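You operate a simulated robot arm through the tools that you are given. There is no shell and no other tool. Be economical: measure what you need, move in short steps, check, and stop when the job is done.

The job below is to be done with a simulated robot arm. You get a single attempt, and the scene is never put back.

TASK
Swap the middle generator's fuse for a spare of the same size.
Fine: red switch off first; old fuse into the grey cup; lock the grey knob again.

It is judged by the outcome, as a careful person would: the job done as asked, and still so three seconds after it is handed in. It fails if anything else is knocked over, pushed out of place, dropped, spilled or broken.

THE ROBOT
A 6-joint arm with a fingered hand, hanging from a carriage that runs on a rail from [-1323, 2] to [1157, -1] (x, y) and turns from -318 to 370 degrees about z. Base frame: it is fixed where the carriage stands at the start and does not move with it; the origin is on the floor, on the carriage's upright axis, x ahead of it, y to its left, z up. Units: mm, degrees, N and s.
With the tool pointing down near the work surface it reaches from about 100 to 700 mm from the robot's upright axis, wherever it stands. Its first joint turns from -166.0 to 166.0 degrees. Places, roughly: breaker switch of the middle generator [800, 500, 1100]; breaker switch of the near generator [-1100, 600, 1100]; fuse holder of the middle generator [900, 500, 1100]; grey cup [800, 400, 800]; grey knob on the fuse holder [900, 400, 1100]; red switch of the middle generator [600, 500, 1100]; red switch of the near generator [-1100, 800, 1100]. Payload 4 kg.
Tool frame: the origin (TCP) lies between the finger pads and is the grasp point; the fingertips stand 29 mm ahead of it; z points along the fingers, y is the line along which they close. Largest opening 100 mm; the body of the gripper starts 34 mm behind the TCP. The gripper is a hand of 5 fingers: y runs from the thumb to the fingers, the wrist lies at [-15, -114, -189] in the tool frame, and closing takes about 1.5 s.
Orientation is that of the tool frame in the base frame, as a unit quaternion [x, y, z, w]. With the fingers straight down and the wrist toward the robot, the tool's x, y and z point along [0, 1, 0], [1, 0, 0] and [0, 0, -1] of the base frame.

THE INTERFACE
- The arm moves only by the tool drive_tool. Its argument "rows" is a list of rows, each an object (a shift or turn left out is 0, a gripper value left out holds the last) with "delta_pos": the shift along the tool's x, y, z in units of 250 mm (1.0 is 250 mm), a list of three; "angular": the turn, a rotation vector about the tool's x, y, z in units of 45 degrees (1.0 is 45 degrees), a list of three. In form: [{"delta_pos": [x, y, z], "angular": [rx, ry, rz]}, ...]. A call has 1 to 10 rows; each row is the pose to reach, as a shift and turn from the pose commanded when the call began, along the tool's axes at that moment. "jaw" is the closure in counts, from 0 (fully open) to 255 (shut), set as the call begins (left out, the last holds). A call with a number of a shift or a turn outside -1 to 1 is refused whole. Rows are played at 5 a second. More than 50 mm and 8.6 degrees between two rows, or a gripper value outside its range, and nothing of the call is played. A pose out of reach is approached as far as the arm can. The call stops where the force on the tool passes 50 N (or 10 N more than at its start, if that is more) or the arm is blocked; 0.2 s more then pass. Each finger travels about 108 mm/s and halts on what it meets, pressing with about 31 N; the grip force reading is that of the motor and also rises with nothing between the fingers. The clock runs only during rows and for 0.2 s after the last one: add rows that repeat a pose to give the fingers time. It gives the time, the measured TCP pose, the force on the tool (base axes), the opening and the grip force at its end, in the units of the frame above (readings bear some noise), with the torque about the TCP (base axes, N m) and any sound that the robot's microphone picked up.
- Cameras (640 x 400 px; columns grow to the right, rows downward): "scene" is now at [271.2, 45.5, 1720.9]; the picture's right is [0.50, -0.87, 0.00], its down [-0.62, -0.36, -0.70] and it looks along [0.60, 0.35, -0.72] (base axes); focal length 257 px, centre (320, 200). "wrist" rides on the gripper at [66, -86, -121] in the tool frame; the picture's right is [-0.76, 0.31, -0.58], its down [-0.59, -0.70, 0.40] and it looks along [-0.28, 0.64, 0.71] (tool axes); focal length 247 px, centre (320, 200). There is no depth. A picture from a camera that has moved, and an enlarged one, comes with that camera's place and axes in the base frame and with its lens. The place of the scene camera against the robot may be out by one fixed shift of up to 12 mm in any direction.
- get_image(camera): a new picture of that camera. It takes no simulated time.
- move_column(by): slides the trunk up (or, below 0, down) by that many mm; the arm and the scene camera ride with it, the base frame stays. It gives what a move gives, with no picture.
- base_move(legs): drives the robot by 1 to 6 legs, each [ahead, left, turn to the left] in mm, mm and degrees, along the robot's own axes; the way and the turn of a leg run together, so that a leg with both is an arc; at most 1500 mm and 180 degrees a leg. The arm and the cameras ride along, it lands a little off, and it stops where it bumps. It keeps to its track: a leg is cut to what the track allows. It gives what a move gives.
- curl_fingers(index, middle, ring, little, thumb_bend, thumb_turn): sets how far each is bent, from 0 (flat) to 100 (curled in); at 30 the hand is open as for a grip, at 70 the pads meet at the TCP. One left out holds its place. A second passes; each finger stops where it meets its share of the squeeze, and holds until it gets a number again. A gripper value or a shape takes the hand back. It gives what a move gives, with no picture; readings hold the bend of each and the force on index, middle, ring, little, thumb and palm. thumb_turn goes from beside the hand (0) to across from the fingers (100), as for a grip.
- hand_shape(shape): the hand has 5 fingers and takes this shape, open, in about a second: jaw (thumb against the fingers, like two jaws); tri (thumb and two fingers); tip (a fingertip pinch); poke (one finger out to press); point (the index stretched); flat (the hand flat); cup (the hand cupped); fist (a fist). The gripper value then closes the fingers along that shape, each until it touches; the sizes above hold for jaw. It gives what a move gives, with no picture.
- turn_head(pan, tilt): turns the head with the scene camera to pan (to the left, within 155 degrees either way) and tilt (down, from -29 to 69), counted from straight ahead of the robot. It gives what a move gives.
- close_up(camera, box): a new picture of the part [left, top, right, bottom] of that camera's present view, enlarged. It takes no simulated time.
- sign_off(): hands the job in; it is judged then, once.

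Go step by step. Nothing tells you exact positions but the pictures and the camera data: compare them with the known pose of the tool, close in by small moves and look again before you grip or let go. The budget is 120 turns and 98 pictures, counting those below and the enlarged ones. Unless the task says otherwise, let go and move clear before handing in.

The tools are called after ">>>" as name(argument=value, ...) on one line, values as JSON. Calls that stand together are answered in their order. drive_tool: Moves the arm, as the interface text tells. Its arguments: {"type":"object","properties":{"rows":{"type":"array","items":{"type":"object","properties":{"delta_pos":{"type":"array","items":{"type":"number"}},"angular":{"type":"array","items":{"type":"number"}}}}},"jaw":{"type":"number"}},"required":["rows"]} The other tools are called the same way: move_column (by) slides the trunk up or down; hand_shape (shape) gives the hand a shape; curl_fingers (index, middle, ring, little, thumb_bend, thumb_turn) moves the fingers one by one; base_move (legs) drives the base; turn_head (pan, tilt) turns the head that bears the scene camera; get_image (camera) takes a picture; close_up (camera, box) takes an enlarged picture of a part of a camera's view; sign_off () hands the job in.

At the start:

```text
time: 0.0
tool_pos: [625.0, 222.2, 1403.0]
tcp_rot: [0.708, 0.706, 0.0, 0.0]
force: [0.2, -0.2, 0.3]
ft_torque: [0.01, -0.03, -0.02]
opening: 99.9
grip_force: 0.0
shape: jaw
bend: [30.0, 30.0, 30.0, 30.0, 30.0, 98.0]
finger forces: [0.0, 0.0, 0.0, 0.0, 0.0, 0.0]
trunk travel left (down, up): [-425.0, 175.0]
robot x, y, heading: [-0.9, -1.4, -0.1]
head pan, tilt: [29.9, 45.9]
```

scene: 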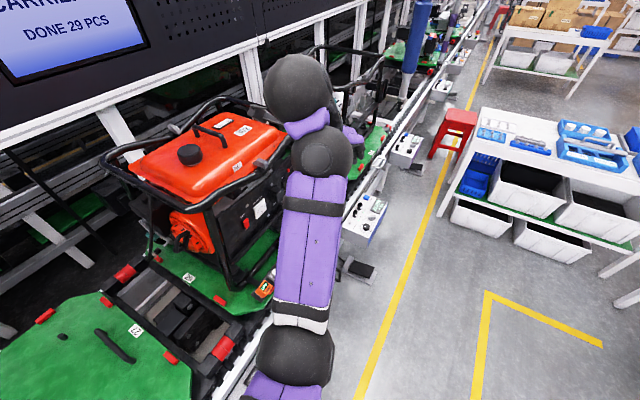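
wrist: 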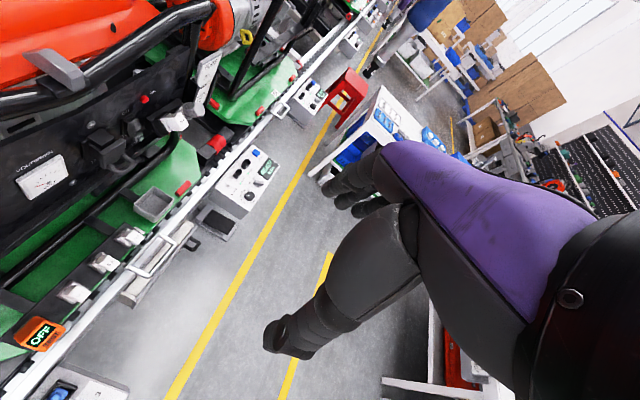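

I see the middle generator (red) ahead-left with the arm in front of it. I'll look closer at the panel through both cameras first.

>>> close_up(camera="wrist", box=[0, 0, 320, 200])

>>> close_up(camera="wrist", box=[0, 180, 320, 380])

>>> close_up(camera="scene", box=[100, 80, 420, 300])

```text
2.00 times, centred on (160, 100) of wrist
camera zoom: at [539.4, 287.9, 1522.4], right [0.31, -0.76, 0.58], down [-0.7, -0.59, -0.4], along [0.64, -0.28, -0.71], focal length 494 px, centre (640, 400)
```

zoom: 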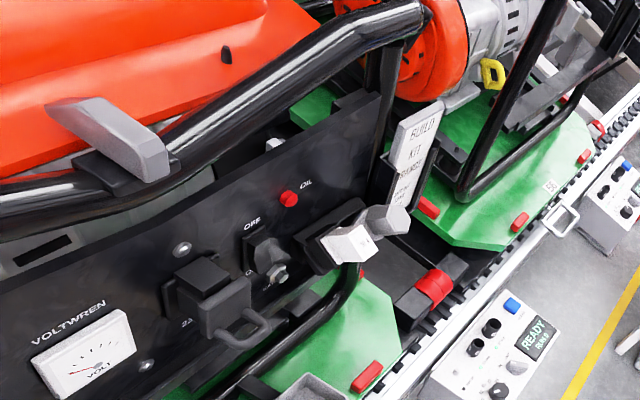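

```text
2.00 times, centred on (160, 280) of wrist
camera zoom: at [539.4, 287.9, 1522.4], right [0.31, -0.76, 0.58], down [-0.7, -0.59, -0.4], along [0.64, -0.28, -0.71], focal length 494 px, centre (640, 40)
```

zoom: 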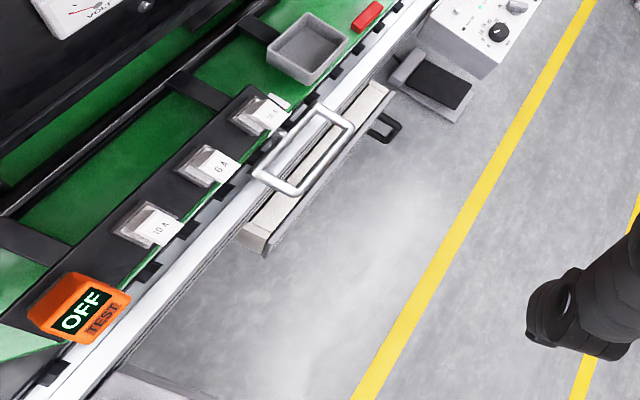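

```text
1.82 times, centred on (260, 190) of scene
camera zoom: at [271.2, 45.5, 1720.9], right [0.5, -0.87, 0.0], down [-0.62, -0.36, -0.7], along [0.6, 0.35, -0.72], focal length 467 px, centre (429, 218)
```

zoom: 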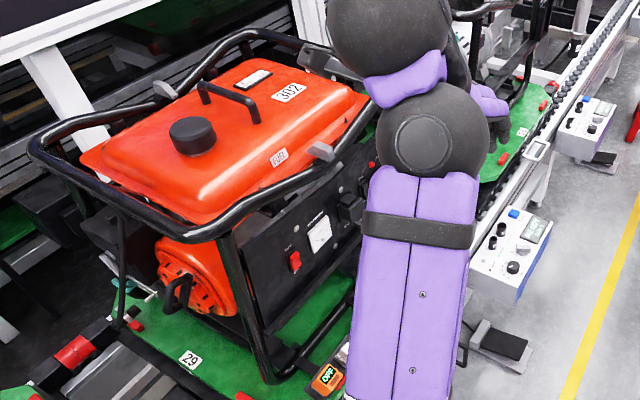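

The panel faces the rail (-y); spare fuses (10 A, 6 A, ?) sit on the rail edge, with the grey cup beyond them. I'll turn the hand to point at the panel (+y), keeping it back from the generator, and then look with the wrist camera.

>>> drive_tool(rows=[{"angular": [0, 0.18, 0], "delta_pos": [-0.05, 0, 0]}, {"angular": [0, 0.36, 0], "delta_pos": [-0.1, 0, 0]}, {"angular": [0, 0.54, 0], "delta_pos": [-0.15, 0, 0]}, {"angular": [0, 0.72, 0], "delta_pos": [-0.2, 0, 0]}, {"angular": [0, 0.9, 0], "delta_pos": [-0.25, 0, 0]}, {"angular": [0, 1.0, 0], "delta_pos": [-0.3, 0, 0]}])

```text
time: 1.4
tool_pos: [634.9, 170.3, 1394.3]
tcp_rot: [0.658, 0.65, 0.273, -0.263]
force: [-0.4, -0.5, -0.7]
ft_torque: [0.01, -0.03, 0.02]
opening: 99.9
grip_force: 0.0
shape: jaw
bend: [30.0, 30.0, 30.0, 30.0, 30.0, 98.0]
finger forces: [0.0, 0.1, 0.1, 0.1, 0.1, 0.0]
out of reach, approached as far as the arm can: row 5, 6
trunk travel left (down, up): [-425.0, 175.0]
robot x, y, heading: [0.1, 2.4, 0.2]
head pan, tilt: [29.9, 45.9]
```

The hand reaches its limit at this distance, so I'll bring the carriage ahead along the rail; the arm stays at y≈170, clear of the generator.

>>> base_move(legs=[[250, 0, 0]])

>>> get_image(camera="scene")

```text
time: 3.2
tool_pos: [889.2, 167.5, 1392.7]
tcp_rot: [0.659, 0.65, 0.272, -0.263]
force: [-0.5, 0.2, -0.3]
ft_torque: [-0.03, 0.0, -0.01]
opening: 99.7
grip_force: 0.0
shape: jaw
bend: [30.0, 30.0, 30.0, 30.0, 30.0, 98.0]
finger forces: [0.0, 0.0, 0.1, 0.0, 0.0, 0.1]
trunk travel left (down, up): [-425.0, 175.0]
robot x, y, heading: [254.3, -1.8, 0.0]
head pan, tilt: [29.9, 45.9]
```

```text
92 pictures are left
camera scene: at [523.6, 44.5, 1720.9], right [0.5, -0.87, 0.0], down [-0.62, -0.36, -0.7], along [0.6, 0.35, -0.72], focal length 257 px, centre (320, 200)
```

scene: 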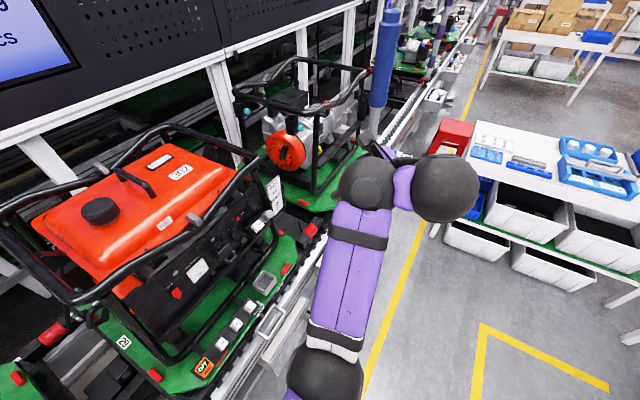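

Now the panel is in clear view; I'll turn the head to it and zoom.

>>> turn_head(pan=60, tilt=50)

>>> close_up(camera="scene", box=[220, 100, 480, 262])

>>> close_up(camera="scene", box=[280, 230, 480, 355])

```text
time: 4.2
tool_pos: [888.7, 166.8, 1394.9]
tcp_rot: [0.66, 0.649, 0.272, -0.263]
force: [0.0, 0.3, -0.2]
ft_torque: [0.03, 0.01, 0.0]
opening: 99.6
grip_force: 0.0
shape: jaw
bend: [30.0, 30.0, 30.0, 30.0, 30.0, 98.0]
finger forces: [0.1, 0.0, 0.1, 0.0, 0.0, 0.0]
trunk travel left (down, up): [-425.0, 175.0]
robot x, y, heading: [250.8, -0.1, -0.2]
head pan, tilt: [60.0, 50.0]
```

```text
2.46 times, centred on (350, 181) of scene
camera zoom: at [492.4, 71.1, 1715.3], right [0.86, -0.5, 0.0], down [-0.39, -0.66, -0.64], along [0.32, 0.56, -0.77], focal length 632 px, centre (246, 247)
```

zoom: 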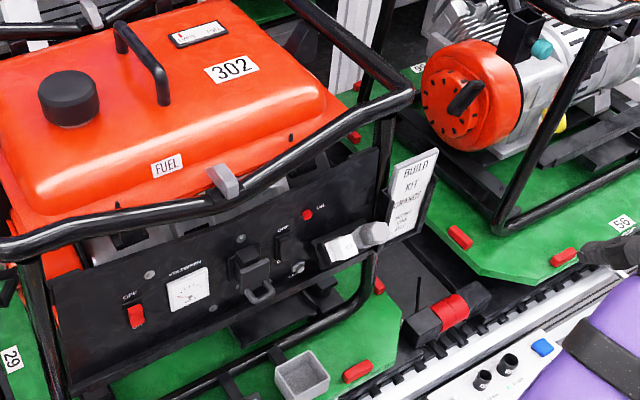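

```text
3.20 times, centred on (380, 292) of scene
camera zoom: at [492.4, 71.1, 1715.3], right [0.86, -0.5, 0.0], down [-0.39, -0.66, -0.64], along [0.32, 0.56, -0.77], focal length 822 px, centre (128, -96)
```

zoom: 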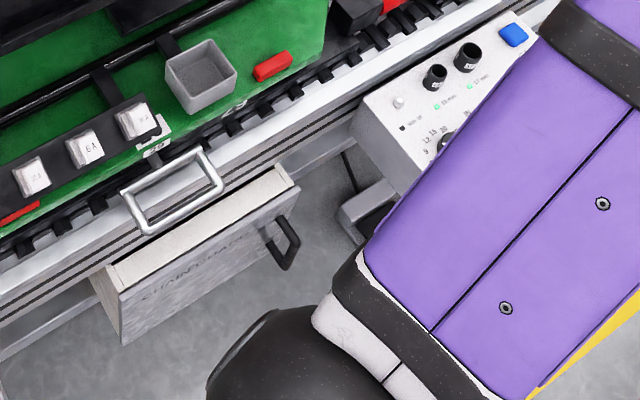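

Zooming on the card, fuse holder, switch and spares to read labels.

>>> close_up(camera="scene", box=[340, 155, 404, 205])

>>> close_up(camera="scene", box=[240, 205, 304, 245])

>>> close_up(camera="scene", box=[270, 240, 350, 300])

>>> close_up(camera="wrist", box=[0, 0, 640, 400])

```text
8.00 times, centred on (372, 180) of scene
camera zoom: at [492.4, 71.1, 1715.3], right [0.86, -0.5, 0.0], down [-0.39, -0.66, -0.64], along [0.32, 0.56, -0.77], focal length 2055 px, centre (-96, 360)
```

zoom: 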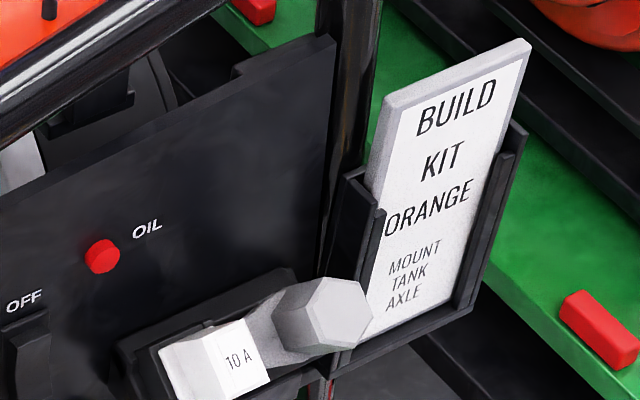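

```text
10.00 times, centred on (272, 225) of scene
camera zoom: at [492.4, 71.1, 1715.3], right [0.86, -0.5, 0.0], down [-0.39, -0.66, -0.64], along [0.32, 0.56, -0.77], focal length 2569 px, centre (800, -50)
```

zoom: 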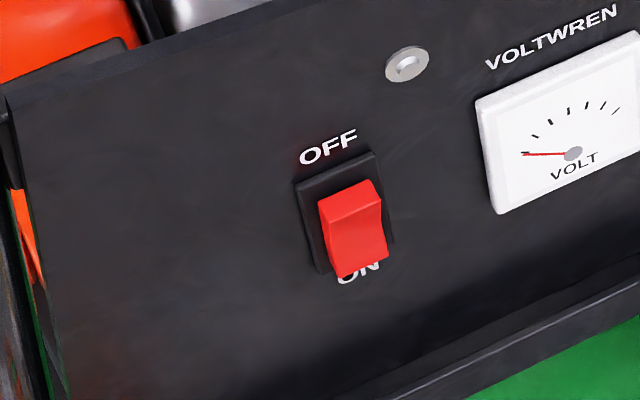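

```text
6.67 times, centred on (310, 270) of scene
camera zoom: at [492.4, 71.1, 1715.3], right [0.86, -0.5, 0.0], down [-0.39, -0.66, -0.64], along [0.32, 0.56, -0.77], focal length 1713 px, centre (387, -267)
```

zoom: 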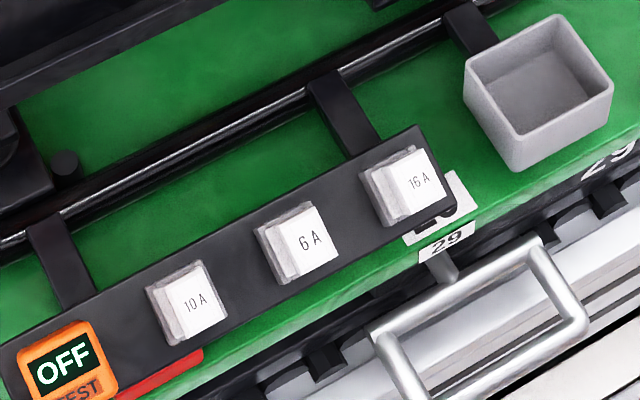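

```text
1.00 times, centred on (320, 200) of wrist (not enlarged: the box is as wide or as high as the picture)
camera zoom: at [801.9, 131.0, 1525.6], right [0.29, -0.95, -0.12], down [-0.7, -0.13, -0.7], along [0.65, 0.29, -0.7], focal length 247 px, centre (320, 200)
```

zoom: 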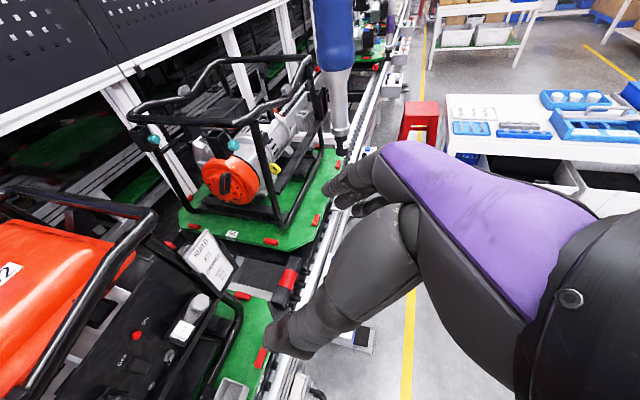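

The fuse in the holder is 10 A, so the spare I need is the left one next to the OFF tester. I'll finish turning the hand to point at the panel and come closer to view it with the wrist camera.

>>> drive_tool(rows=[{"angular": [0, 0.18, 0], "delta_pos": [-0.02, -0.1, 0.05]}, {"angular": [0, 0.36, 0], "delta_pos": [-0.05, -0.2, 0.1]}, {"angular": [0, 0.54, 0], "delta_pos": [-0.08, -0.3, 0.15]}, {"angular": [0, 0.72, 0], "delta_pos": [-0.1, -0.4, 0.2]}, {"angular": [0, 0.9, 0], "delta_pos": [-0.12, -0.5, 0.25]}, {"angular": [0, 1.0, 0], "delta_pos": [-0.14, -0.6, 0.3]}])

>>> get_image(camera="wrist")

>>> get_image(camera="scene")

```text
time: 5.6
tool_pos: [655.4, 223.6, 1426.6]
tcp_rot: [0.541, 0.501, 0.486, -0.469]
force: [-0.2, 0.0, -0.9]
ft_torque: [-0.02, 0.02, 0.0]
opening: 99.6
grip_force: 0.1
shape: jaw
bend: [30.0, 30.0, 30.0, 30.0, 30.0, 98.0]
finger forces: [0.1, 0.1, 0.0, 0.1, 0.0, 0.1]
out of reach, approached as far as the arm can: row 1, 2, 3, 4, 5, 6
trunk travel left (down, up): [-425.0, 175.0]
robot x, y, heading: [252.2, 0.2, -0.0]
head pan, tilt: [60.0, 50.0]
```

```text
85 pictures are left
camera wrist: at [565.7, 114.0, 1503.1], right [0.25, -0.66, -0.71], down [-0.69, 0.39, -0.61], along [0.67, 0.65, -0.36], focal length 247 px, centre (320, 200)
```

wrist: 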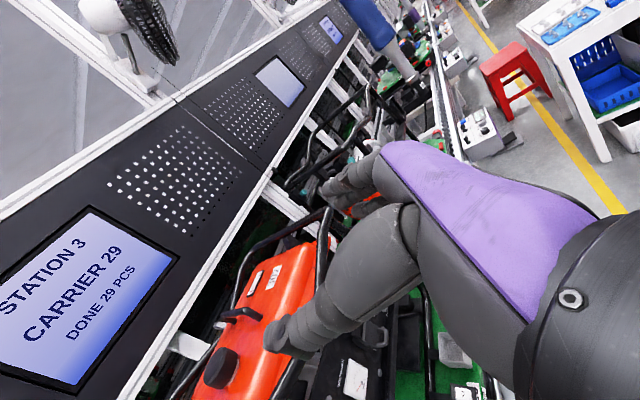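

```text
84 pictures are left
camera scene: at [492.4, 71.1, 1715.3], right [0.86, -0.5, 0.0], down [-0.38, -0.66, -0.64], along [0.32, 0.56, -0.77], focal length 257 px, centre (320, 200)
```

scene: 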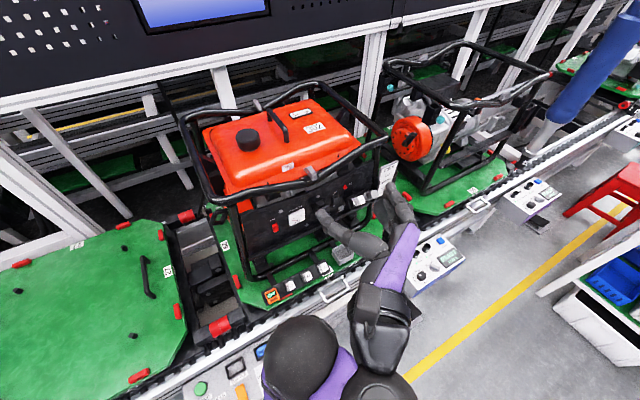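

The hand now points about at the panel, but high. Lowering the trunk should put it and the camera at panel height.

>>> move_column(by=-230)

>>> get_image(camera="wrist")

>>> get_image(camera="scene")

```text
time: 8.0
tool_pos: [656.6, 223.5, 1196.0]
tcp_rot: [0.541, 0.501, 0.486, -0.469]
force: [-0.2, 0.1, 0.5]
ft_torque: [-0.01, 0.0, -0.01]
opening: 99.8
grip_force: 0.1
shape: jaw
bend: [30.0, 30.0, 30.0, 30.0, 30.0, 98.0]
finger forces: [0.1, 0.1, 0.0, 0.0, 0.0, 0.0]
trunk travel left (down, up): [-195.0, 405.0]
robot x, y, heading: [251.1, 1.3, -0.1]
head pan, tilt: [60.0, 50.0]
```

```text
83 pictures are left
camera wrist: at [566.2, 114.3, 1273.1], right [0.25, -0.66, -0.71], down [-0.69, 0.39, -0.61], along [0.67, 0.65, -0.36], focal length 247 px, centre (320, 200)
```

wrist: 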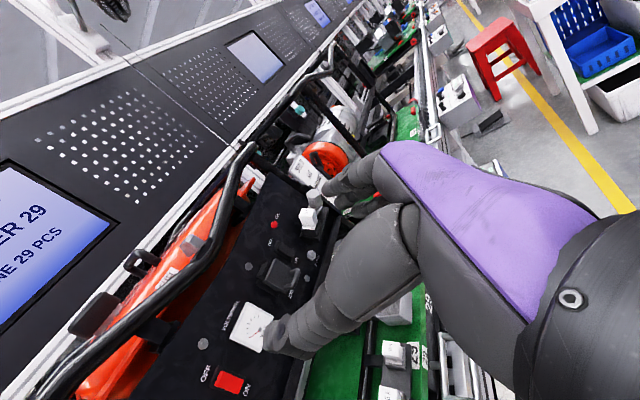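

```text
82 pictures are left
camera scene: at [492.4, 71.1, 1485.3], right [0.86, -0.5, 0.0], down [-0.38, -0.66, -0.64], along [0.32, 0.56, -0.77], focal length 257 px, centre (320, 200)
```

scene: 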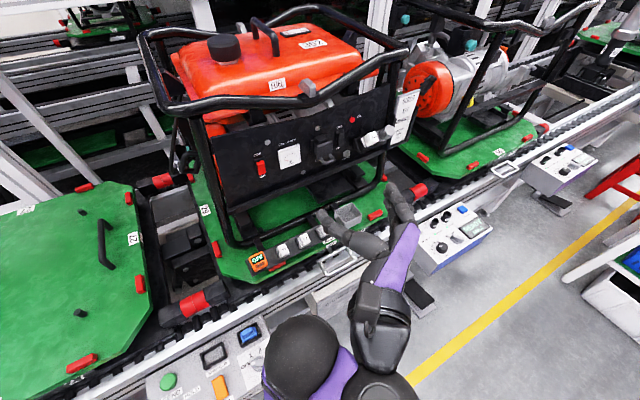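

Good views of everything. I'll tilt the head less and zoom in on the switch, the holder and the spares for measuring (230 mm baseline to the earlier view).

>>> close_up(camera="scene", box=[240, 150, 304, 190])

>>> close_up(camera="scene", box=[340, 110, 420, 160])

>>> close_up(camera="scene", box=[240, 195, 368, 275])

>>> close_up(camera="wrist", box=[180, 140, 340, 240])

>>> close_up(camera="wrist", box=[180, 300, 340, 400])

```text
10.00 times, centred on (272, 170) of scene
camera zoom: at [492.4, 71.1, 1485.3], right [0.86, -0.5, 0.0], down [-0.38, -0.66, -0.64], along [0.32, 0.56, -0.77], focal length 2569 px, centre (800, 500)
```

zoom: 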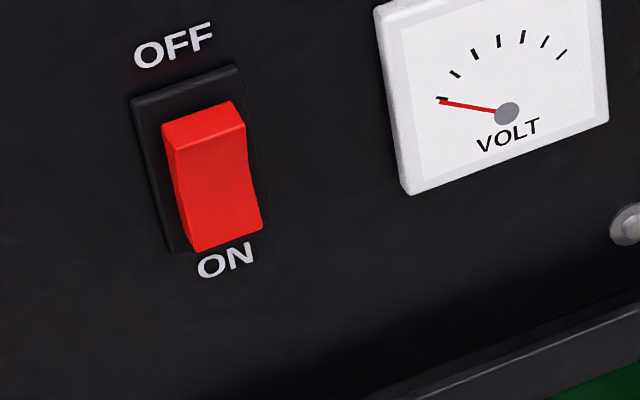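

```text
8.00 times, centred on (380, 135) of scene
camera zoom: at [492.4, 71.1, 1485.3], right [0.86, -0.5, 0.0], down [-0.38, -0.66, -0.64], along [0.32, 0.56, -0.77], focal length 2055 px, centre (-160, 720)
```

zoom: 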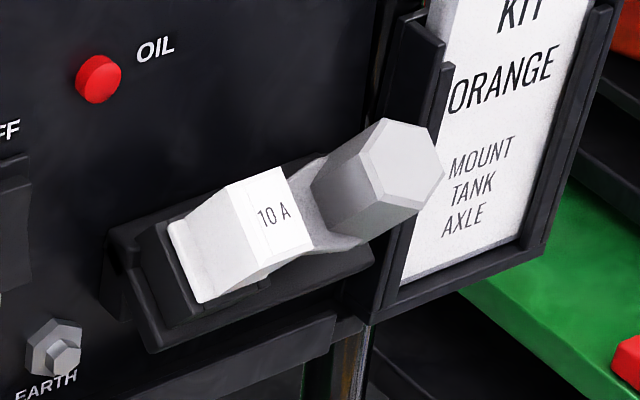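

```text
5.00 times, centred on (304, 235) of scene
camera zoom: at [492.4, 71.1, 1485.3], right [0.86, -0.5, 0.0], down [-0.38, -0.66, -0.64], along [0.32, 0.56, -0.77], focal length 1284 px, centre (400, 25)
```

zoom: 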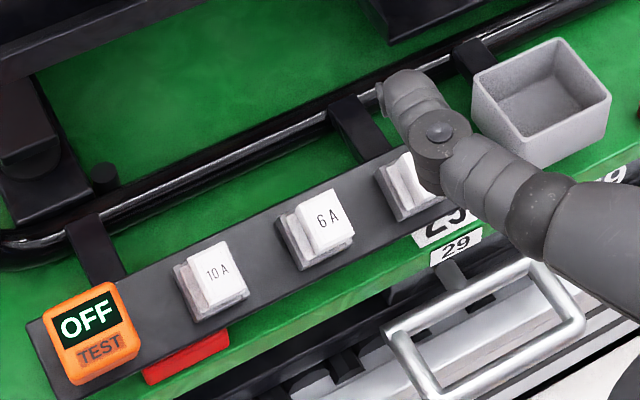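

```text
4.00 times, centred on (260, 190) of wrist
camera zoom: at [566.2, 114.3, 1273.1], right [0.25, -0.66, -0.71], down [-0.69, 0.39, -0.61], along [0.67, 0.65, -0.36], focal length 988 px, centre (560, 240)
```

zoom: 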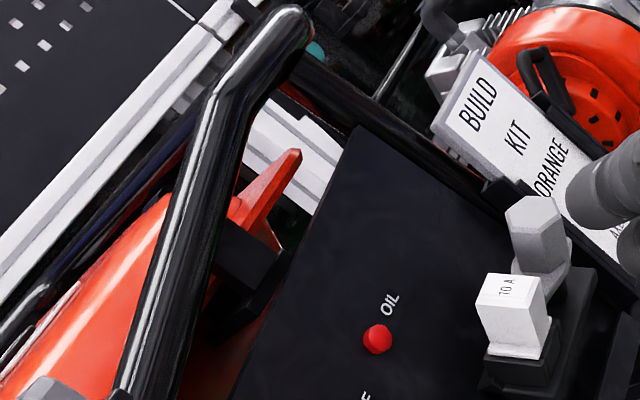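

```text
4.00 times, centred on (260, 350) of wrist
camera zoom: at [566.2, 114.3, 1273.1], right [0.25, -0.66, -0.71], down [-0.69, 0.39, -0.61], along [0.67, 0.65, -0.36], focal length 988 px, centre (560, -400)
```

zoom: 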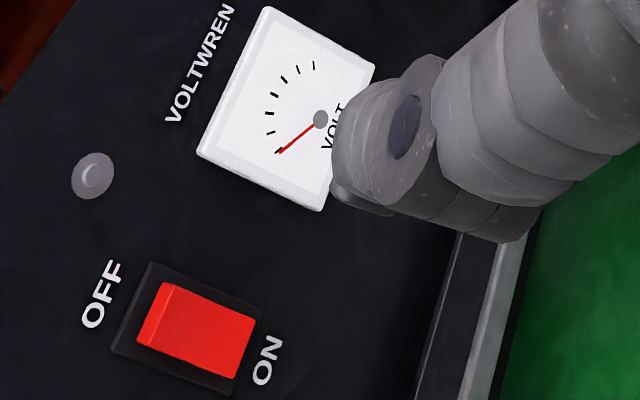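

The rocker's top stands out, so it is ON; pressing its top half sets it OFF. By triangulation its upper ridge is near (587, 479, 1117), with the panel at y≈493. I'll form a poke shape, level the hand and move left towards the switch while staying back.

>>> hand_shape(shape="poke")

>>> drive_tool(rows=[{"angular": [0.073, 0.111, -0.025], "delta_pos": [-0.05, -0.1, 0]}, {"angular": [0.073, 0.111, -0.025], "delta_pos": [-0.15, -0.2, 0]}, {"angular": [0.073, 0.111, -0.025], "delta_pos": [-0.25, -0.25, 0]}, {"angular": [0.073, 0.111, -0.025], "delta_pos": [-0.3, -0.27, 0.1]}, {"angular": [0.073, 0.111, -0.025], "delta_pos": [-0.32, -0.28, 0.2]}])

>>> get_image(camera="wrist")

>>> get_image(camera="scene")

```text
time: 8.9
tool_pos: [656.5, 223.0, 1195.1]
tcp_rot: [0.541, 0.501, 0.487, -0.468]
force: [-0.8, -0.2, -0.1]
ft_torque: [-0.01, -0.01, -0.03]
opening: 0.0
grip_force: 0.0
shape: poke
bend: [70.0, 70.0, 99.0, 99.0, 100.0, 100.0]
finger forces: [0.1, 0.0, 0.1, 0.1, 0.0, 0.1]
trunk travel left (down, up): [-195.0, 405.0]
robot x, y, heading: [254.6, -1.5, -0.2]
head pan, tilt: [60.0, 50.0]
```

```text
time: 10.1
tool_pos: [626.9, 300.4, 1204.5]
tcp_rot: [0.522, 0.501, 0.481, -0.495]
force: [0.4, -0.5, 0.4]
ft_torque: [-0.01, 0.01, 0.02]
opening: 0.1
grip_force: 0.1
shape: poke
bend: [70.0, 70.0, 99.0, 99.0, 100.0, 100.0]
finger forces: [0.0, 0.0, 0.1, 0.0, 0.0, 0.0]
out of reach, approached as far as the arm can: row 1, 2, 3, 4, 5
trunk travel left (down, up): [-195.0, 405.0]
robot x, y, heading: [250.6, 2.2, -0.2]
head pan, tilt: [60.0, 50.0]
```

```text
76 pictures are left
camera wrist: at [544.2, 182.4, 1277.8], right [0.28, -0.61, -0.74], down [-0.72, 0.38, -0.58], along [0.63, 0.69, -0.34], focal length 247 px, centre (320, 200)
```

wrist: 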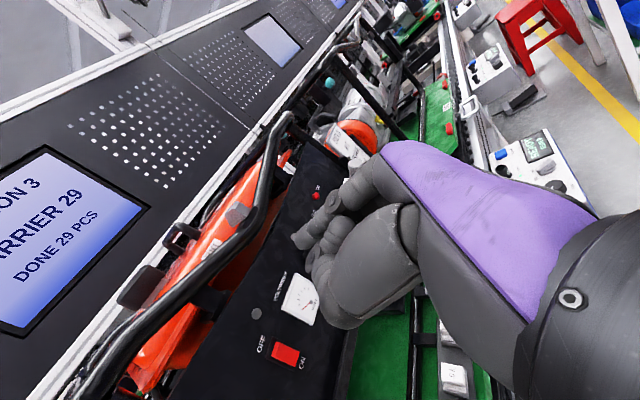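

```text
75 pictures are left
camera scene: at [492.5, 71.3, 1485.4], right [0.86, -0.5, 0.0], down [-0.38, -0.66, -0.64], along [0.32, 0.56, -0.77], focal length 257 px, centre (320, 200)
```

scene: 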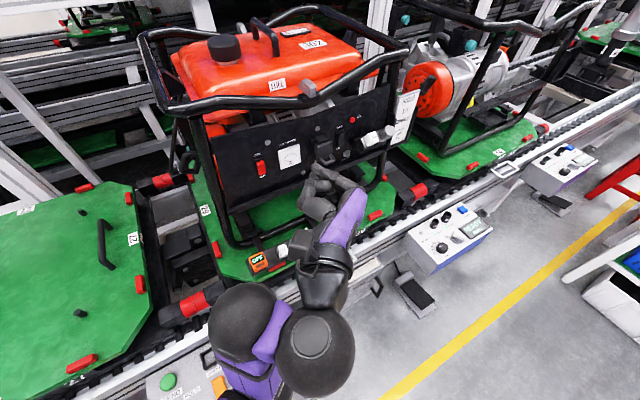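

The arm is folded too near its own axis to go lower or further left. I'll lower the trunk and back the carriage up, which keeps the hand at y≈300, in front of the frame.

>>> move_column(by=-90)

>>> base_move(legs=[[-150, 0, 0]])

>>> get_image(camera="scene")

```text
time: 11.4
tool_pos: [628.2, 299.7, 1114.4]
tcp_rot: [0.522, 0.501, 0.481, -0.495]
force: [1.0, -0.1, -0.2]
ft_torque: [-0.01, -0.02, 0.0]
opening: 0.0
grip_force: 0.1
shape: poke
bend: [70.0, 70.0, 99.0, 99.0, 100.0, 100.0]
finger forces: [0.0, 0.1, 0.1, 0.1, 0.0, 0.0]
trunk travel left (down, up): [-105.0, 495.0]
robot x, y, heading: [253.2, -3.2, -0.2]
head pan, tilt: [60.0, 50.0]
```

```text
time: 12.7
tool_pos: [477.1, 298.6, 1114.3]
tcp_rot: [0.522, 0.5, 0.481, -0.495]
force: [0.0, -0.7, -0.1]
ft_torque: [-0.05, 0.02, 0.0]
opening: 0.0
grip_force: 0.1
shape: poke
bend: [70.0, 70.0, 99.0, 99.0, 100.0, 100.0]
finger forces: [0.0, 0.1, 0.1, 0.0, 0.1, 0.0]
trunk travel left (down, up): [-105.0, 495.0]
robot x, y, heading: [103.2, 0.6, -0.4]
head pan, tilt: [60.0, 50.0]
```

```text
74 pictures are left
camera scene: at [342.8, 71.0, 1395.1], right [0.86, -0.5, 0.0], down [-0.39, -0.66, -0.64], along [0.32, 0.56, -0.77], focal length 257 px, centre (320, 200)
```

scene: 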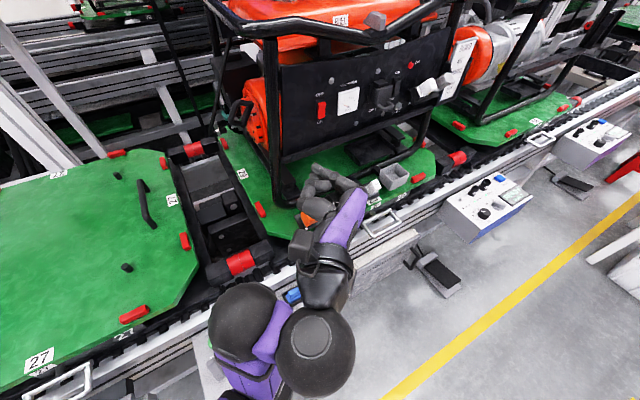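

Carriage at x≈103. I'll move the hand right to x≈587 and look closely at the finger relative to the switch.

>>> drive_tool(rows=[{"angular": [0, 0.03, 0], "delta_pos": [0, 0.15, 0]}, {"angular": [0, 0.06, 0], "delta_pos": [0, 0.3, 0]}, {"angular": [0, 0.06, 0], "delta_pos": [0, 0.44, 0.1]}, {"angular": [0, 0.06, 0], "delta_pos": [0, 0.44, 0.2]}])

>>> close_up(camera="scene", box=[260, 60, 420, 160])

>>> get_image(camera="wrist")

```text
time: 13.7
tool_pos: [520.9, 319.3, 1169.5]
tcp_rot: [0.518, 0.488, 0.488, -0.505]
force: [-1.5, 0.4, 0.1]
ft_torque: [-0.03, 0.0, 0.02]
opening: 0.0
grip_force: 0.1
shape: poke
bend: [70.0, 70.0, 99.0, 99.0, 100.0, 100.0]
finger forces: [0.1, 0.0, 0.1, 0.0, 0.0, 0.0]
out of reach, approached as far as the arm can: row 1, 2, 3, 4
trunk travel left (down, up): [-105.0, 495.0]
robot x, y, heading: [101.7, -2.2, -0.2]
head pan, tilt: [60.0, 50.0]
```

```text
4.00 times, centred on (340, 110) of scene
camera zoom: at [343.2, 71.6, 1395.3], right [0.86, -0.5, 0.0], down [-0.39, -0.66, -0.64], along [0.32, 0.56, -0.77], focal length 1028 px, centre (240, 560)
```

zoom: 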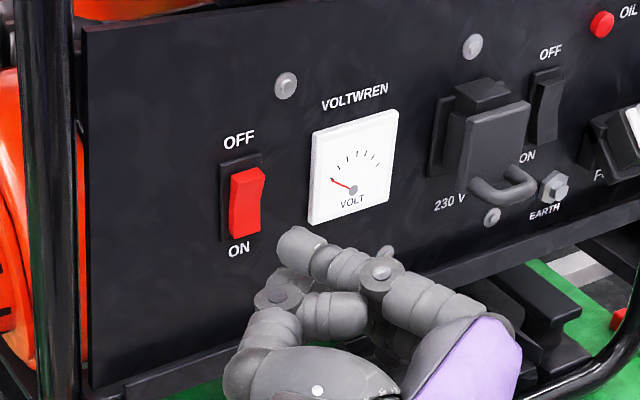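

```text
72 pictures are left
camera wrist: at [437.1, 199.5, 1239.2], right [0.26, -0.59, -0.76], down [-0.72, 0.4, -0.56], along [0.64, 0.7, -0.32], focal length 247 px, centre (320, 200)
```

wrist: 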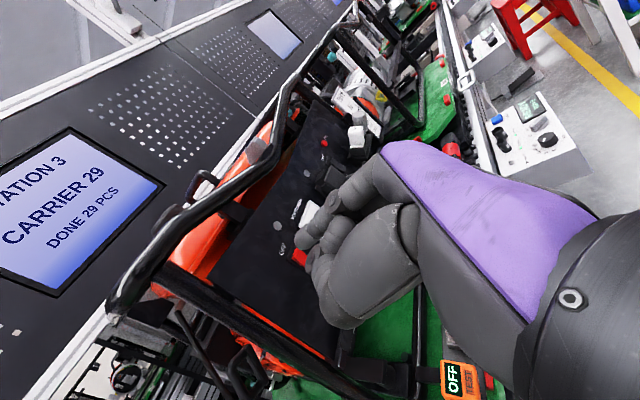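

The roll of the hand is awkward: with the wrist beside it the forearm must be level. I'll roll the hand 90° about its pointing axis so the wrist ends up above, which suits the hanging arm better.

>>> drive_tool(rows=[{"angular": [0, 0, 0.18], "delta_pos": [0, 0.0, -0.1]}, {"angular": [0, 0, 0.36], "delta_pos": [0, 0, -0.2]}, {"angular": [0, 0, 0.54], "delta_pos": [0, 0, -0.2]}, {"angular": [0, 0, 0.72], "delta_pos": [0, 0, -0.2]}, {"angular": [0, 0, 0.9], "delta_pos": [0, 0, -0.2]}, {"angular": [0, 0, 1.0], "delta_pos": [0, 0, -0.2]}])

>>> drive_tool(rows=[{"angular": [0, 0, 0.18]}, {"angular": [0, 0, 0.36]}, {"angular": [0, 0, 0.54]}, {"angular": [0, 0, 0.72]}, {"angular": [0, 0, 0.9]}, {"angular": [0, 0, 1.0]}])

>>> get_image(camera="scene")

```text
time: 15.1
tool_pos: [531.9, 358.0, 1106.7]
tcp_rot: [0.657, 0.252, 0.279, -0.654]
force: [0.1, 0.1, -0.3]
ft_torque: [0.03, 0.02, 0.02]
opening: 0.0
grip_force: 0.1
shape: poke
bend: [70.0, 70.0, 99.0, 99.0, 100.0, 100.0]
finger forces: [0.0, 0.0, 0.1, 0.0, 0.0, 0.0]
out of reach, approached as far as the arm can: row 2, 3, 4, 5, 6
trunk travel left (down, up): [-105.0, 495.0]
robot x, y, heading: [103.7, 1.4, -0.4]
head pan, tilt: [60.0, 50.0]
```

```text
time: 16.2
tool_pos: [536.2, 462.4, 1037.3]
tcp_rot: [0.706, 0.046, 0.116, -0.697]
force: [-2.0, -35.7, 0.2]
ft_torque: [0.18, -0.02, 0.39]
opening: 0.0
grip_force: 0.1
shape: poke
bend: [70.0, 70.0, 99.0, 99.0, 100.0, 100.0]
finger forces: [6.0, 29.9, 0.0, 0.0, 0.1, 0.0]
out of reach, approached as far as the arm can: row 1, 2, 3, 4, 5
trunk travel left (down, up): [-105.0, 495.0]
robot x, y, heading: [102.4, -6.8, -0.5]
head pan, tilt: [60.0, 50.0]
stopped in row 5: the force on the tool passed its limit at 63 N (the readings are from after the stop); the commanded pose is now the measured one
```

```text
71 pictures are left
camera scene: at [342.8, 65.9, 1394.8], right [0.86, -0.51, 0.0], down [-0.39, -0.66, -0.64], along [0.33, 0.55, -0.77], focal length 257 px, centre (320, 200)
```

scene: 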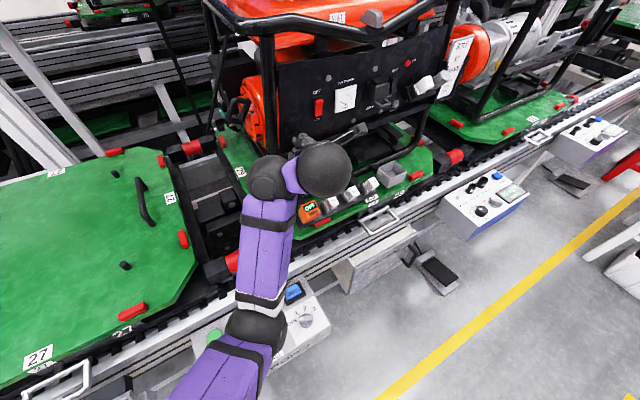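

The out-of-reach drift carried the fingertip into the frame/panel; I'll back off straight away and check nothing shifted.

>>> drive_tool(rows=[{"delta_pos": [0, 0, -0.1]}, {"delta_pos": [0, 0, -0.2]}, {"delta_pos": [0, 0, -0.3]}, {"delta_pos": [0, 0, -0.4]}])

>>> get_image(camera="scene")

>>> get_image(camera="wrist")

```text
time: 17.2
tool_pos: [516.3, 428.9, 1007.4]
tcp_rot: [0.704, 0.048, 0.127, -0.697]
force: [0.6, -0.9, -0.2]
ft_torque: [0.01, -0.01, 0.01]
opening: 0.1
grip_force: 0.1
shape: poke
bend: [70.0, 70.0, 99.0, 99.0, 100.0, 100.0]
finger forces: [0.0, 0.0, 0.0, 0.0, 0.1, 0.0]
out of reach, approached as far as the arm can: row 1, 2, 3, 4
trunk travel left (down, up): [-105.0, 495.0]
robot x, y, heading: [105.4, -1.8, -0.2]
head pan, tilt: [60.0, 50.0]
```

```text
70 pictures are left
camera scene: at [343.6, 70.2, 1395.2], right [0.86, -0.51, 0.0], down [-0.39, -0.66, -0.64], along [0.32, 0.55, -0.77], focal length 257 px, centre (320, 200)
```

scene: 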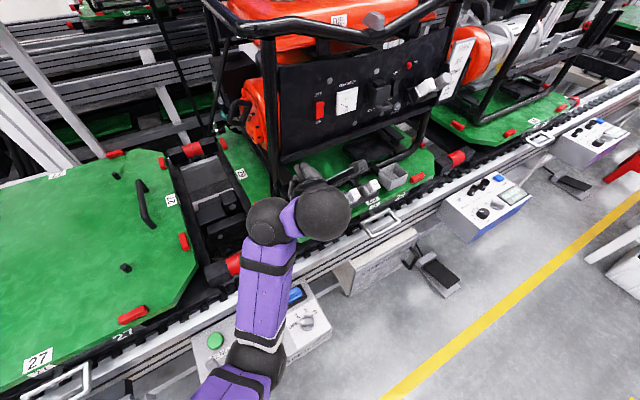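

```text
69 pictures are left
camera wrist: at [544.8, 302.2, 1103.9], right [-0.72, -0.5, -0.49], down [-0.69, 0.48, 0.54], along [-0.04, 0.72, -0.69], focal length 247 px, centre (320, 200)
```

wrist: 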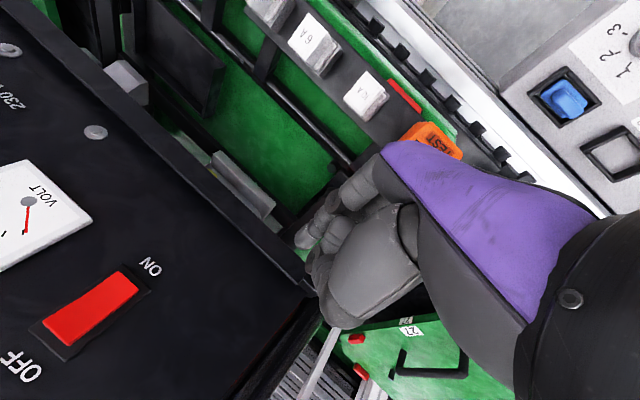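

Nothing was displaced. In this roll the arm prefers a lower hand, so I'll raise the trunk to bring the finger to switch height.

>>> move_column(by=110)

>>> drive_tool(rows=[{"delta_pos": [0.03, 0, -0.1]}, {"delta_pos": [0.06, 0, -0.2]}])

>>> get_image(camera="scene")

```text
time: 18.6
tool_pos: [515.6, 427.0, 1116.5]
tcp_rot: [0.703, 0.046, 0.128, -0.698]
force: [-0.8, 0.2, -0.3]
ft_torque: [-0.01, -0.02, -0.03]
opening: 0.0
grip_force: 0.1
shape: poke
bend: [70.0, 70.0, 99.0, 99.0, 100.0, 100.0]
finger forces: [0.0, 0.0, 0.0, 0.0, 0.1, 0.0]
trunk travel left (down, up): [-215.0, 385.0]
robot x, y, heading: [104.6, 3.4, -0.3]
head pan, tilt: [60.0, 50.0]
```

```text
time: 19.2
tool_pos: [518.8, 412.1, 1103.8]
tcp_rot: [0.703, 0.045, 0.136, -0.697]
force: [-0.5, 0.0, 0.4]
ft_torque: [-0.01, 0.02, -0.02]
opening: 0.2
grip_force: 0.1
shape: poke
bend: [70.0, 70.0, 99.0, 99.0, 100.0, 100.0]
finger forces: [0.0, 0.0, 0.0, 0.0, 0.0, 0.0]
out of reach, approached as far as the arm can: row 1, 2
trunk travel left (down, up): [-215.0, 385.0]
robot x, y, heading: [104.1, -1.5, -0.1]
head pan, tilt: [60.0, 50.0]
```

```text
68 pictures are left
camera scene: at [343.5, 70.5, 1505.3], right [0.86, -0.51, 0.0], down [-0.39, -0.66, -0.64], along [0.32, 0.55, -0.77], focal length 257 px, centre (320, 200)
```

scene: 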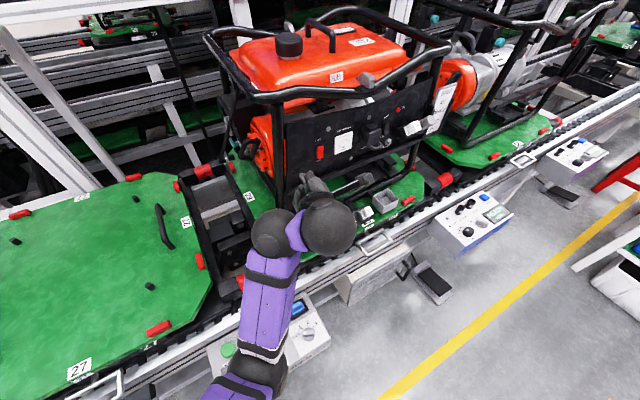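

The commanded pose probably lags behind in an unreachable spot; I'll move it forward/right toward reachable space in small steps and read what happens.

>>> drive_tool(rows=[{"delta_pos": [0.1, 0, 0.05]}, {"delta_pos": [0.2, 0, 0.1]}, {"delta_pos": [0.3, 0, 0.15]}])

>>> close_up(camera="scene", box=[240, 100, 440, 225])

```text
time: 20.0
tool_pos: [589.9, 443.3, 1123.0]
tcp_rot: [0.705, 0.044, 0.133, -0.695]
force: [-0.4, -0.7, 1.0]
ft_torque: [0.02, -0.02, -0.02]
opening: 0.0
grip_force: 0.0
shape: poke
bend: [70.0, 70.0, 99.0, 99.0, 100.0, 100.0]
finger forces: [0.0, 0.8, 0.0, 0.1, 0.0, 0.1]
out of reach, approached as far as the arm can: row 1, 2, 3
trunk travel left (down, up): [-215.0, 385.0]
robot x, y, heading: [99.6, 1.8, -0.4]
head pan, tilt: [60.0, 50.0]
```

```text
3.20 times, centred on (340, 162) of scene
camera zoom: at [343.5, 70.4, 1505.3], right [0.86, -0.51, 0.0], down [-0.39, -0.66, -0.64], along [0.32, 0.55, -0.77], focal length 822 px, centre (256, 320)
```

zoom: 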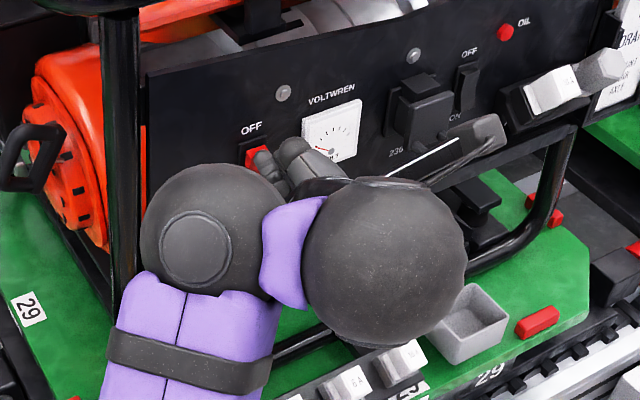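

The two extended fingers are now close to the switch and the voltmeter. Checking with the wrist camera before pressing.

>>> get_image(camera="wrist")

>>> close_up(camera="scene", box=[285, 125, 365, 175])

```text
66 pictures are left
camera wrist: at [616.7, 318.3, 1221.6], right [-0.72, -0.49, -0.49], down [-0.69, 0.49, 0.53], along [-0.02, 0.72, -0.69], focal length 247 px, centre (320, 200)
```

wrist: 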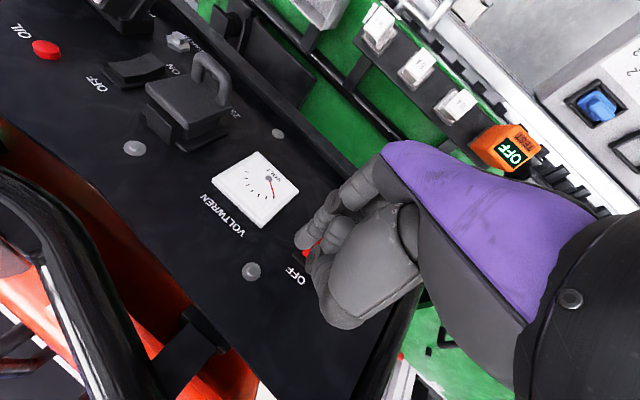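

```text
8.00 times, centred on (325, 150) of scene
camera zoom: at [343.5, 70.4, 1505.3], right [0.86, -0.51, 0.0], down [-0.39, -0.66, -0.64], along [0.32, 0.55, -0.77], focal length 2055 px, centre (280, 600)
```

zoom: 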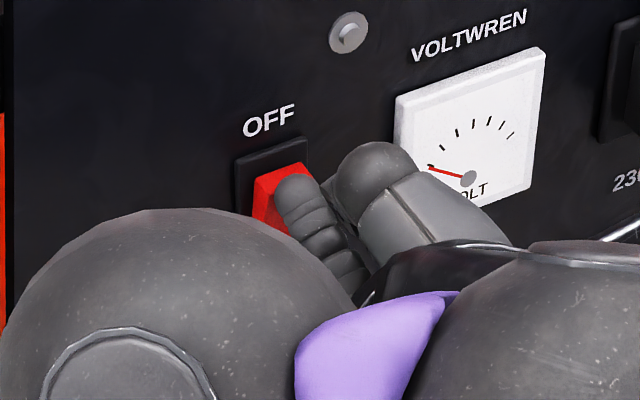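

>>> close_up(camera="wrist", box=[250, 190, 410, 290])

```text
4.00 times, centred on (330, 240) of wrist
camera zoom: at [616.7, 318.3, 1221.6], right [-0.72, -0.49, -0.49], down [-0.69, 0.49, 0.53], along [-0.02, 0.72, -0.69], focal length 988 px, centre (280, 40)
```

zoom: 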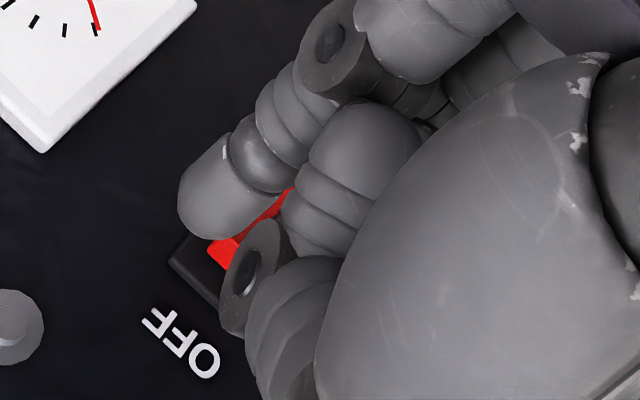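

One fingertip sits right in front of the rocker's upper part. I'll press forward in small steps and watch the force and the sound.

>>> drive_tool(rows=[{"delta_pos": [0, 0, 0.03]}, {"delta_pos": [0, 0, 0.06]}, {"delta_pos": [0, 0, 0.08]}])

>>> close_up(camera="scene", box=[285, 125, 365, 175])

```text
time: 20.8
tool_pos: [583.7, 456.8, 1129.5]
tcp_rot: [0.704, 0.048, 0.129, -0.696]
force: [1.2, -6.1, 5.5]
ft_torque: [0.06, 0.0, 0.03]
opening: 0.1
grip_force: 0.1
shape: poke
bend: [70.0, 70.0, 99.0, 99.0, 100.0, 100.0]
finger forces: [0.1, 8.0, 0.0, 0.0, 0.1, 0.0]
out of reach, approached as far as the arm can: row 1, 2, 3
trunk travel left (down, up): [-215.0, 385.0]
robot x, y, heading: [101.5, -3.8, -0.4]
head pan, tilt: [60.0, 50.0]
```

```text
8.00 times, centred on (325, 150) of scene
camera zoom: at [343.8, 70.0, 1505.4], right [0.86, -0.51, 0.0], down [-0.39, -0.66, -0.64], along [0.33, 0.55, -0.77], focal length 2055 px, centre (280, 600)
```

zoom: 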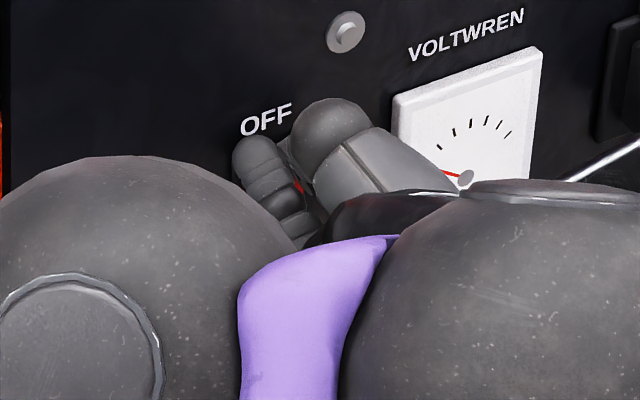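

Contact of 8 N on the rocker top, finger drifting a little left. I'll continue forward with a slight shift right.

>>> drive_tool(rows=[{"delta_pos": [0.02, 0.02, 0.03]}, {"delta_pos": [0.03, 0.03, 0.06]}, {"delta_pos": [0.03, 0.03, 0.09]}])

>>> close_up(camera="scene", box=[285, 125, 365, 175])

>>> close_up(camera="wrist", box=[250, 190, 410, 290])

```text
time: 21.6
tool_pos: [585.0, 458.7, 1129.3]
tcp_rot: [0.709, 0.043, 0.13, -0.692]
force: [2.0, -42.1, -9.3]
ft_torque: [-0.52, -0.1, 0.33]
opening: 0.1
grip_force: 0.1
shape: poke
bend: [70.0, 70.0, 99.0, 99.0, 100.0, 100.0]
finger forces: [0.1, 43.8, 0.0, 0.1, 0.0, 0.1]
out of reach, approached as far as the arm can: row 1, 2, 3
trunk travel left (down, up): [-215.0, 385.0]
robot x, y, heading: [104.3, 2.9, -0.4]
head pan, tilt: [60.0, 50.0]
```

```text
8.00 times, centred on (325, 150) of scene
camera zoom: at [343.4, 65.7, 1504.5], right [0.86, -0.51, 0.0], down [-0.39, -0.66, -0.64], along [0.33, 0.55, -0.77], focal length 2055 px, centre (280, 600)
```

zoom: 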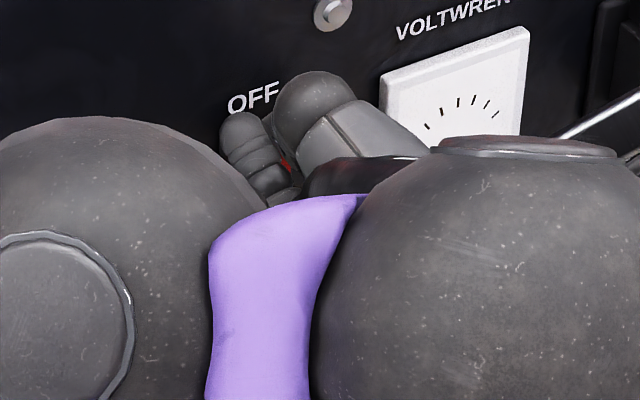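

```text
4.00 times, centred on (330, 240) of wrist
camera zoom: at [611.9, 332.9, 1229.6], right [-0.73, -0.5, -0.48], down [-0.69, 0.49, 0.54], along [-0.03, 0.72, -0.7], focal length 988 px, centre (280, 40)
```

zoom: 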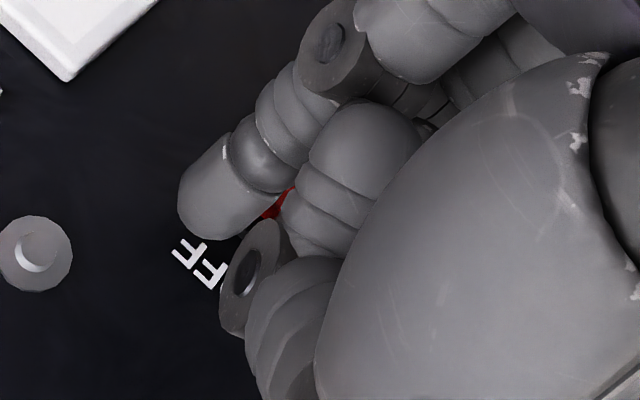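

43 N – the finger has bottomed out. Back off and check the rocker.

>>> drive_tool(rows=[{"delta_pos": [0.05, 0, -0.1]}, {"delta_pos": [0.1, 0, -0.2]}, {"delta_pos": [0.2, 0, -0.3]}])

>>> close_up(camera="scene", box=[260, 105, 388, 185])

>>> get_image(camera="wrist")

```text
time: 22.4
tool_pos: [613.5, 424.8, 1134.6]
tcp_rot: [0.708, 0.043, 0.149, -0.689]
force: [-0.2, 0.3, 0.0]
ft_torque: [-0.02, -0.04, 0.0]
opening: 0.4
grip_force: 0.2
shape: poke
bend: [70.0, 70.0, 99.0, 99.0, 100.0, 100.0]
finger forces: [0.1, 0.1, 0.0, 0.1, 0.0, 0.0]
out of reach, approached as far as the arm can: row 1, 2, 3
trunk travel left (down, up): [-215.0, 385.0]
robot x, y, heading: [102.3, 0.9, -0.2]
head pan, tilt: [60.0, 50.0]
```

```text
5.00 times, centred on (324, 145) of scene
camera zoom: at [343.7, 70.2, 1505.3], right [0.86, -0.51, 0.0], down [-0.39, -0.66, -0.64], along [0.33, 0.55, -0.77], focal length 1284 px, centre (300, 475)
```

zoom: 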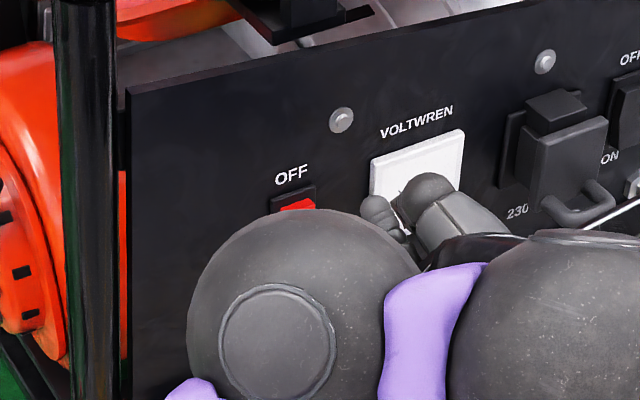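

```text
59 pictures are left
camera wrist: at [634.0, 300.6, 1234.4], right [-0.73, -0.48, -0.5], down [-0.69, 0.51, 0.52], along [0.01, 0.72, -0.7], focal length 247 px, centre (320, 200)
```

wrist: 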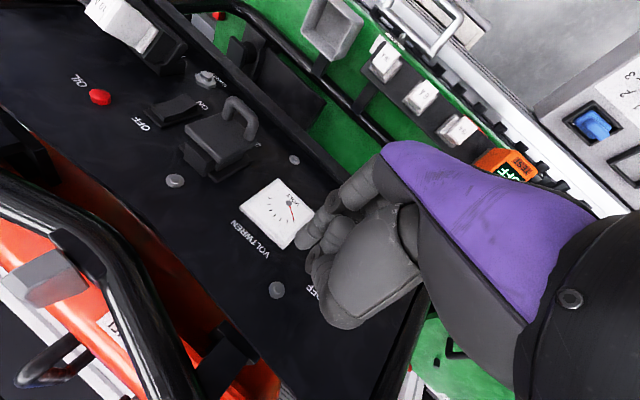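

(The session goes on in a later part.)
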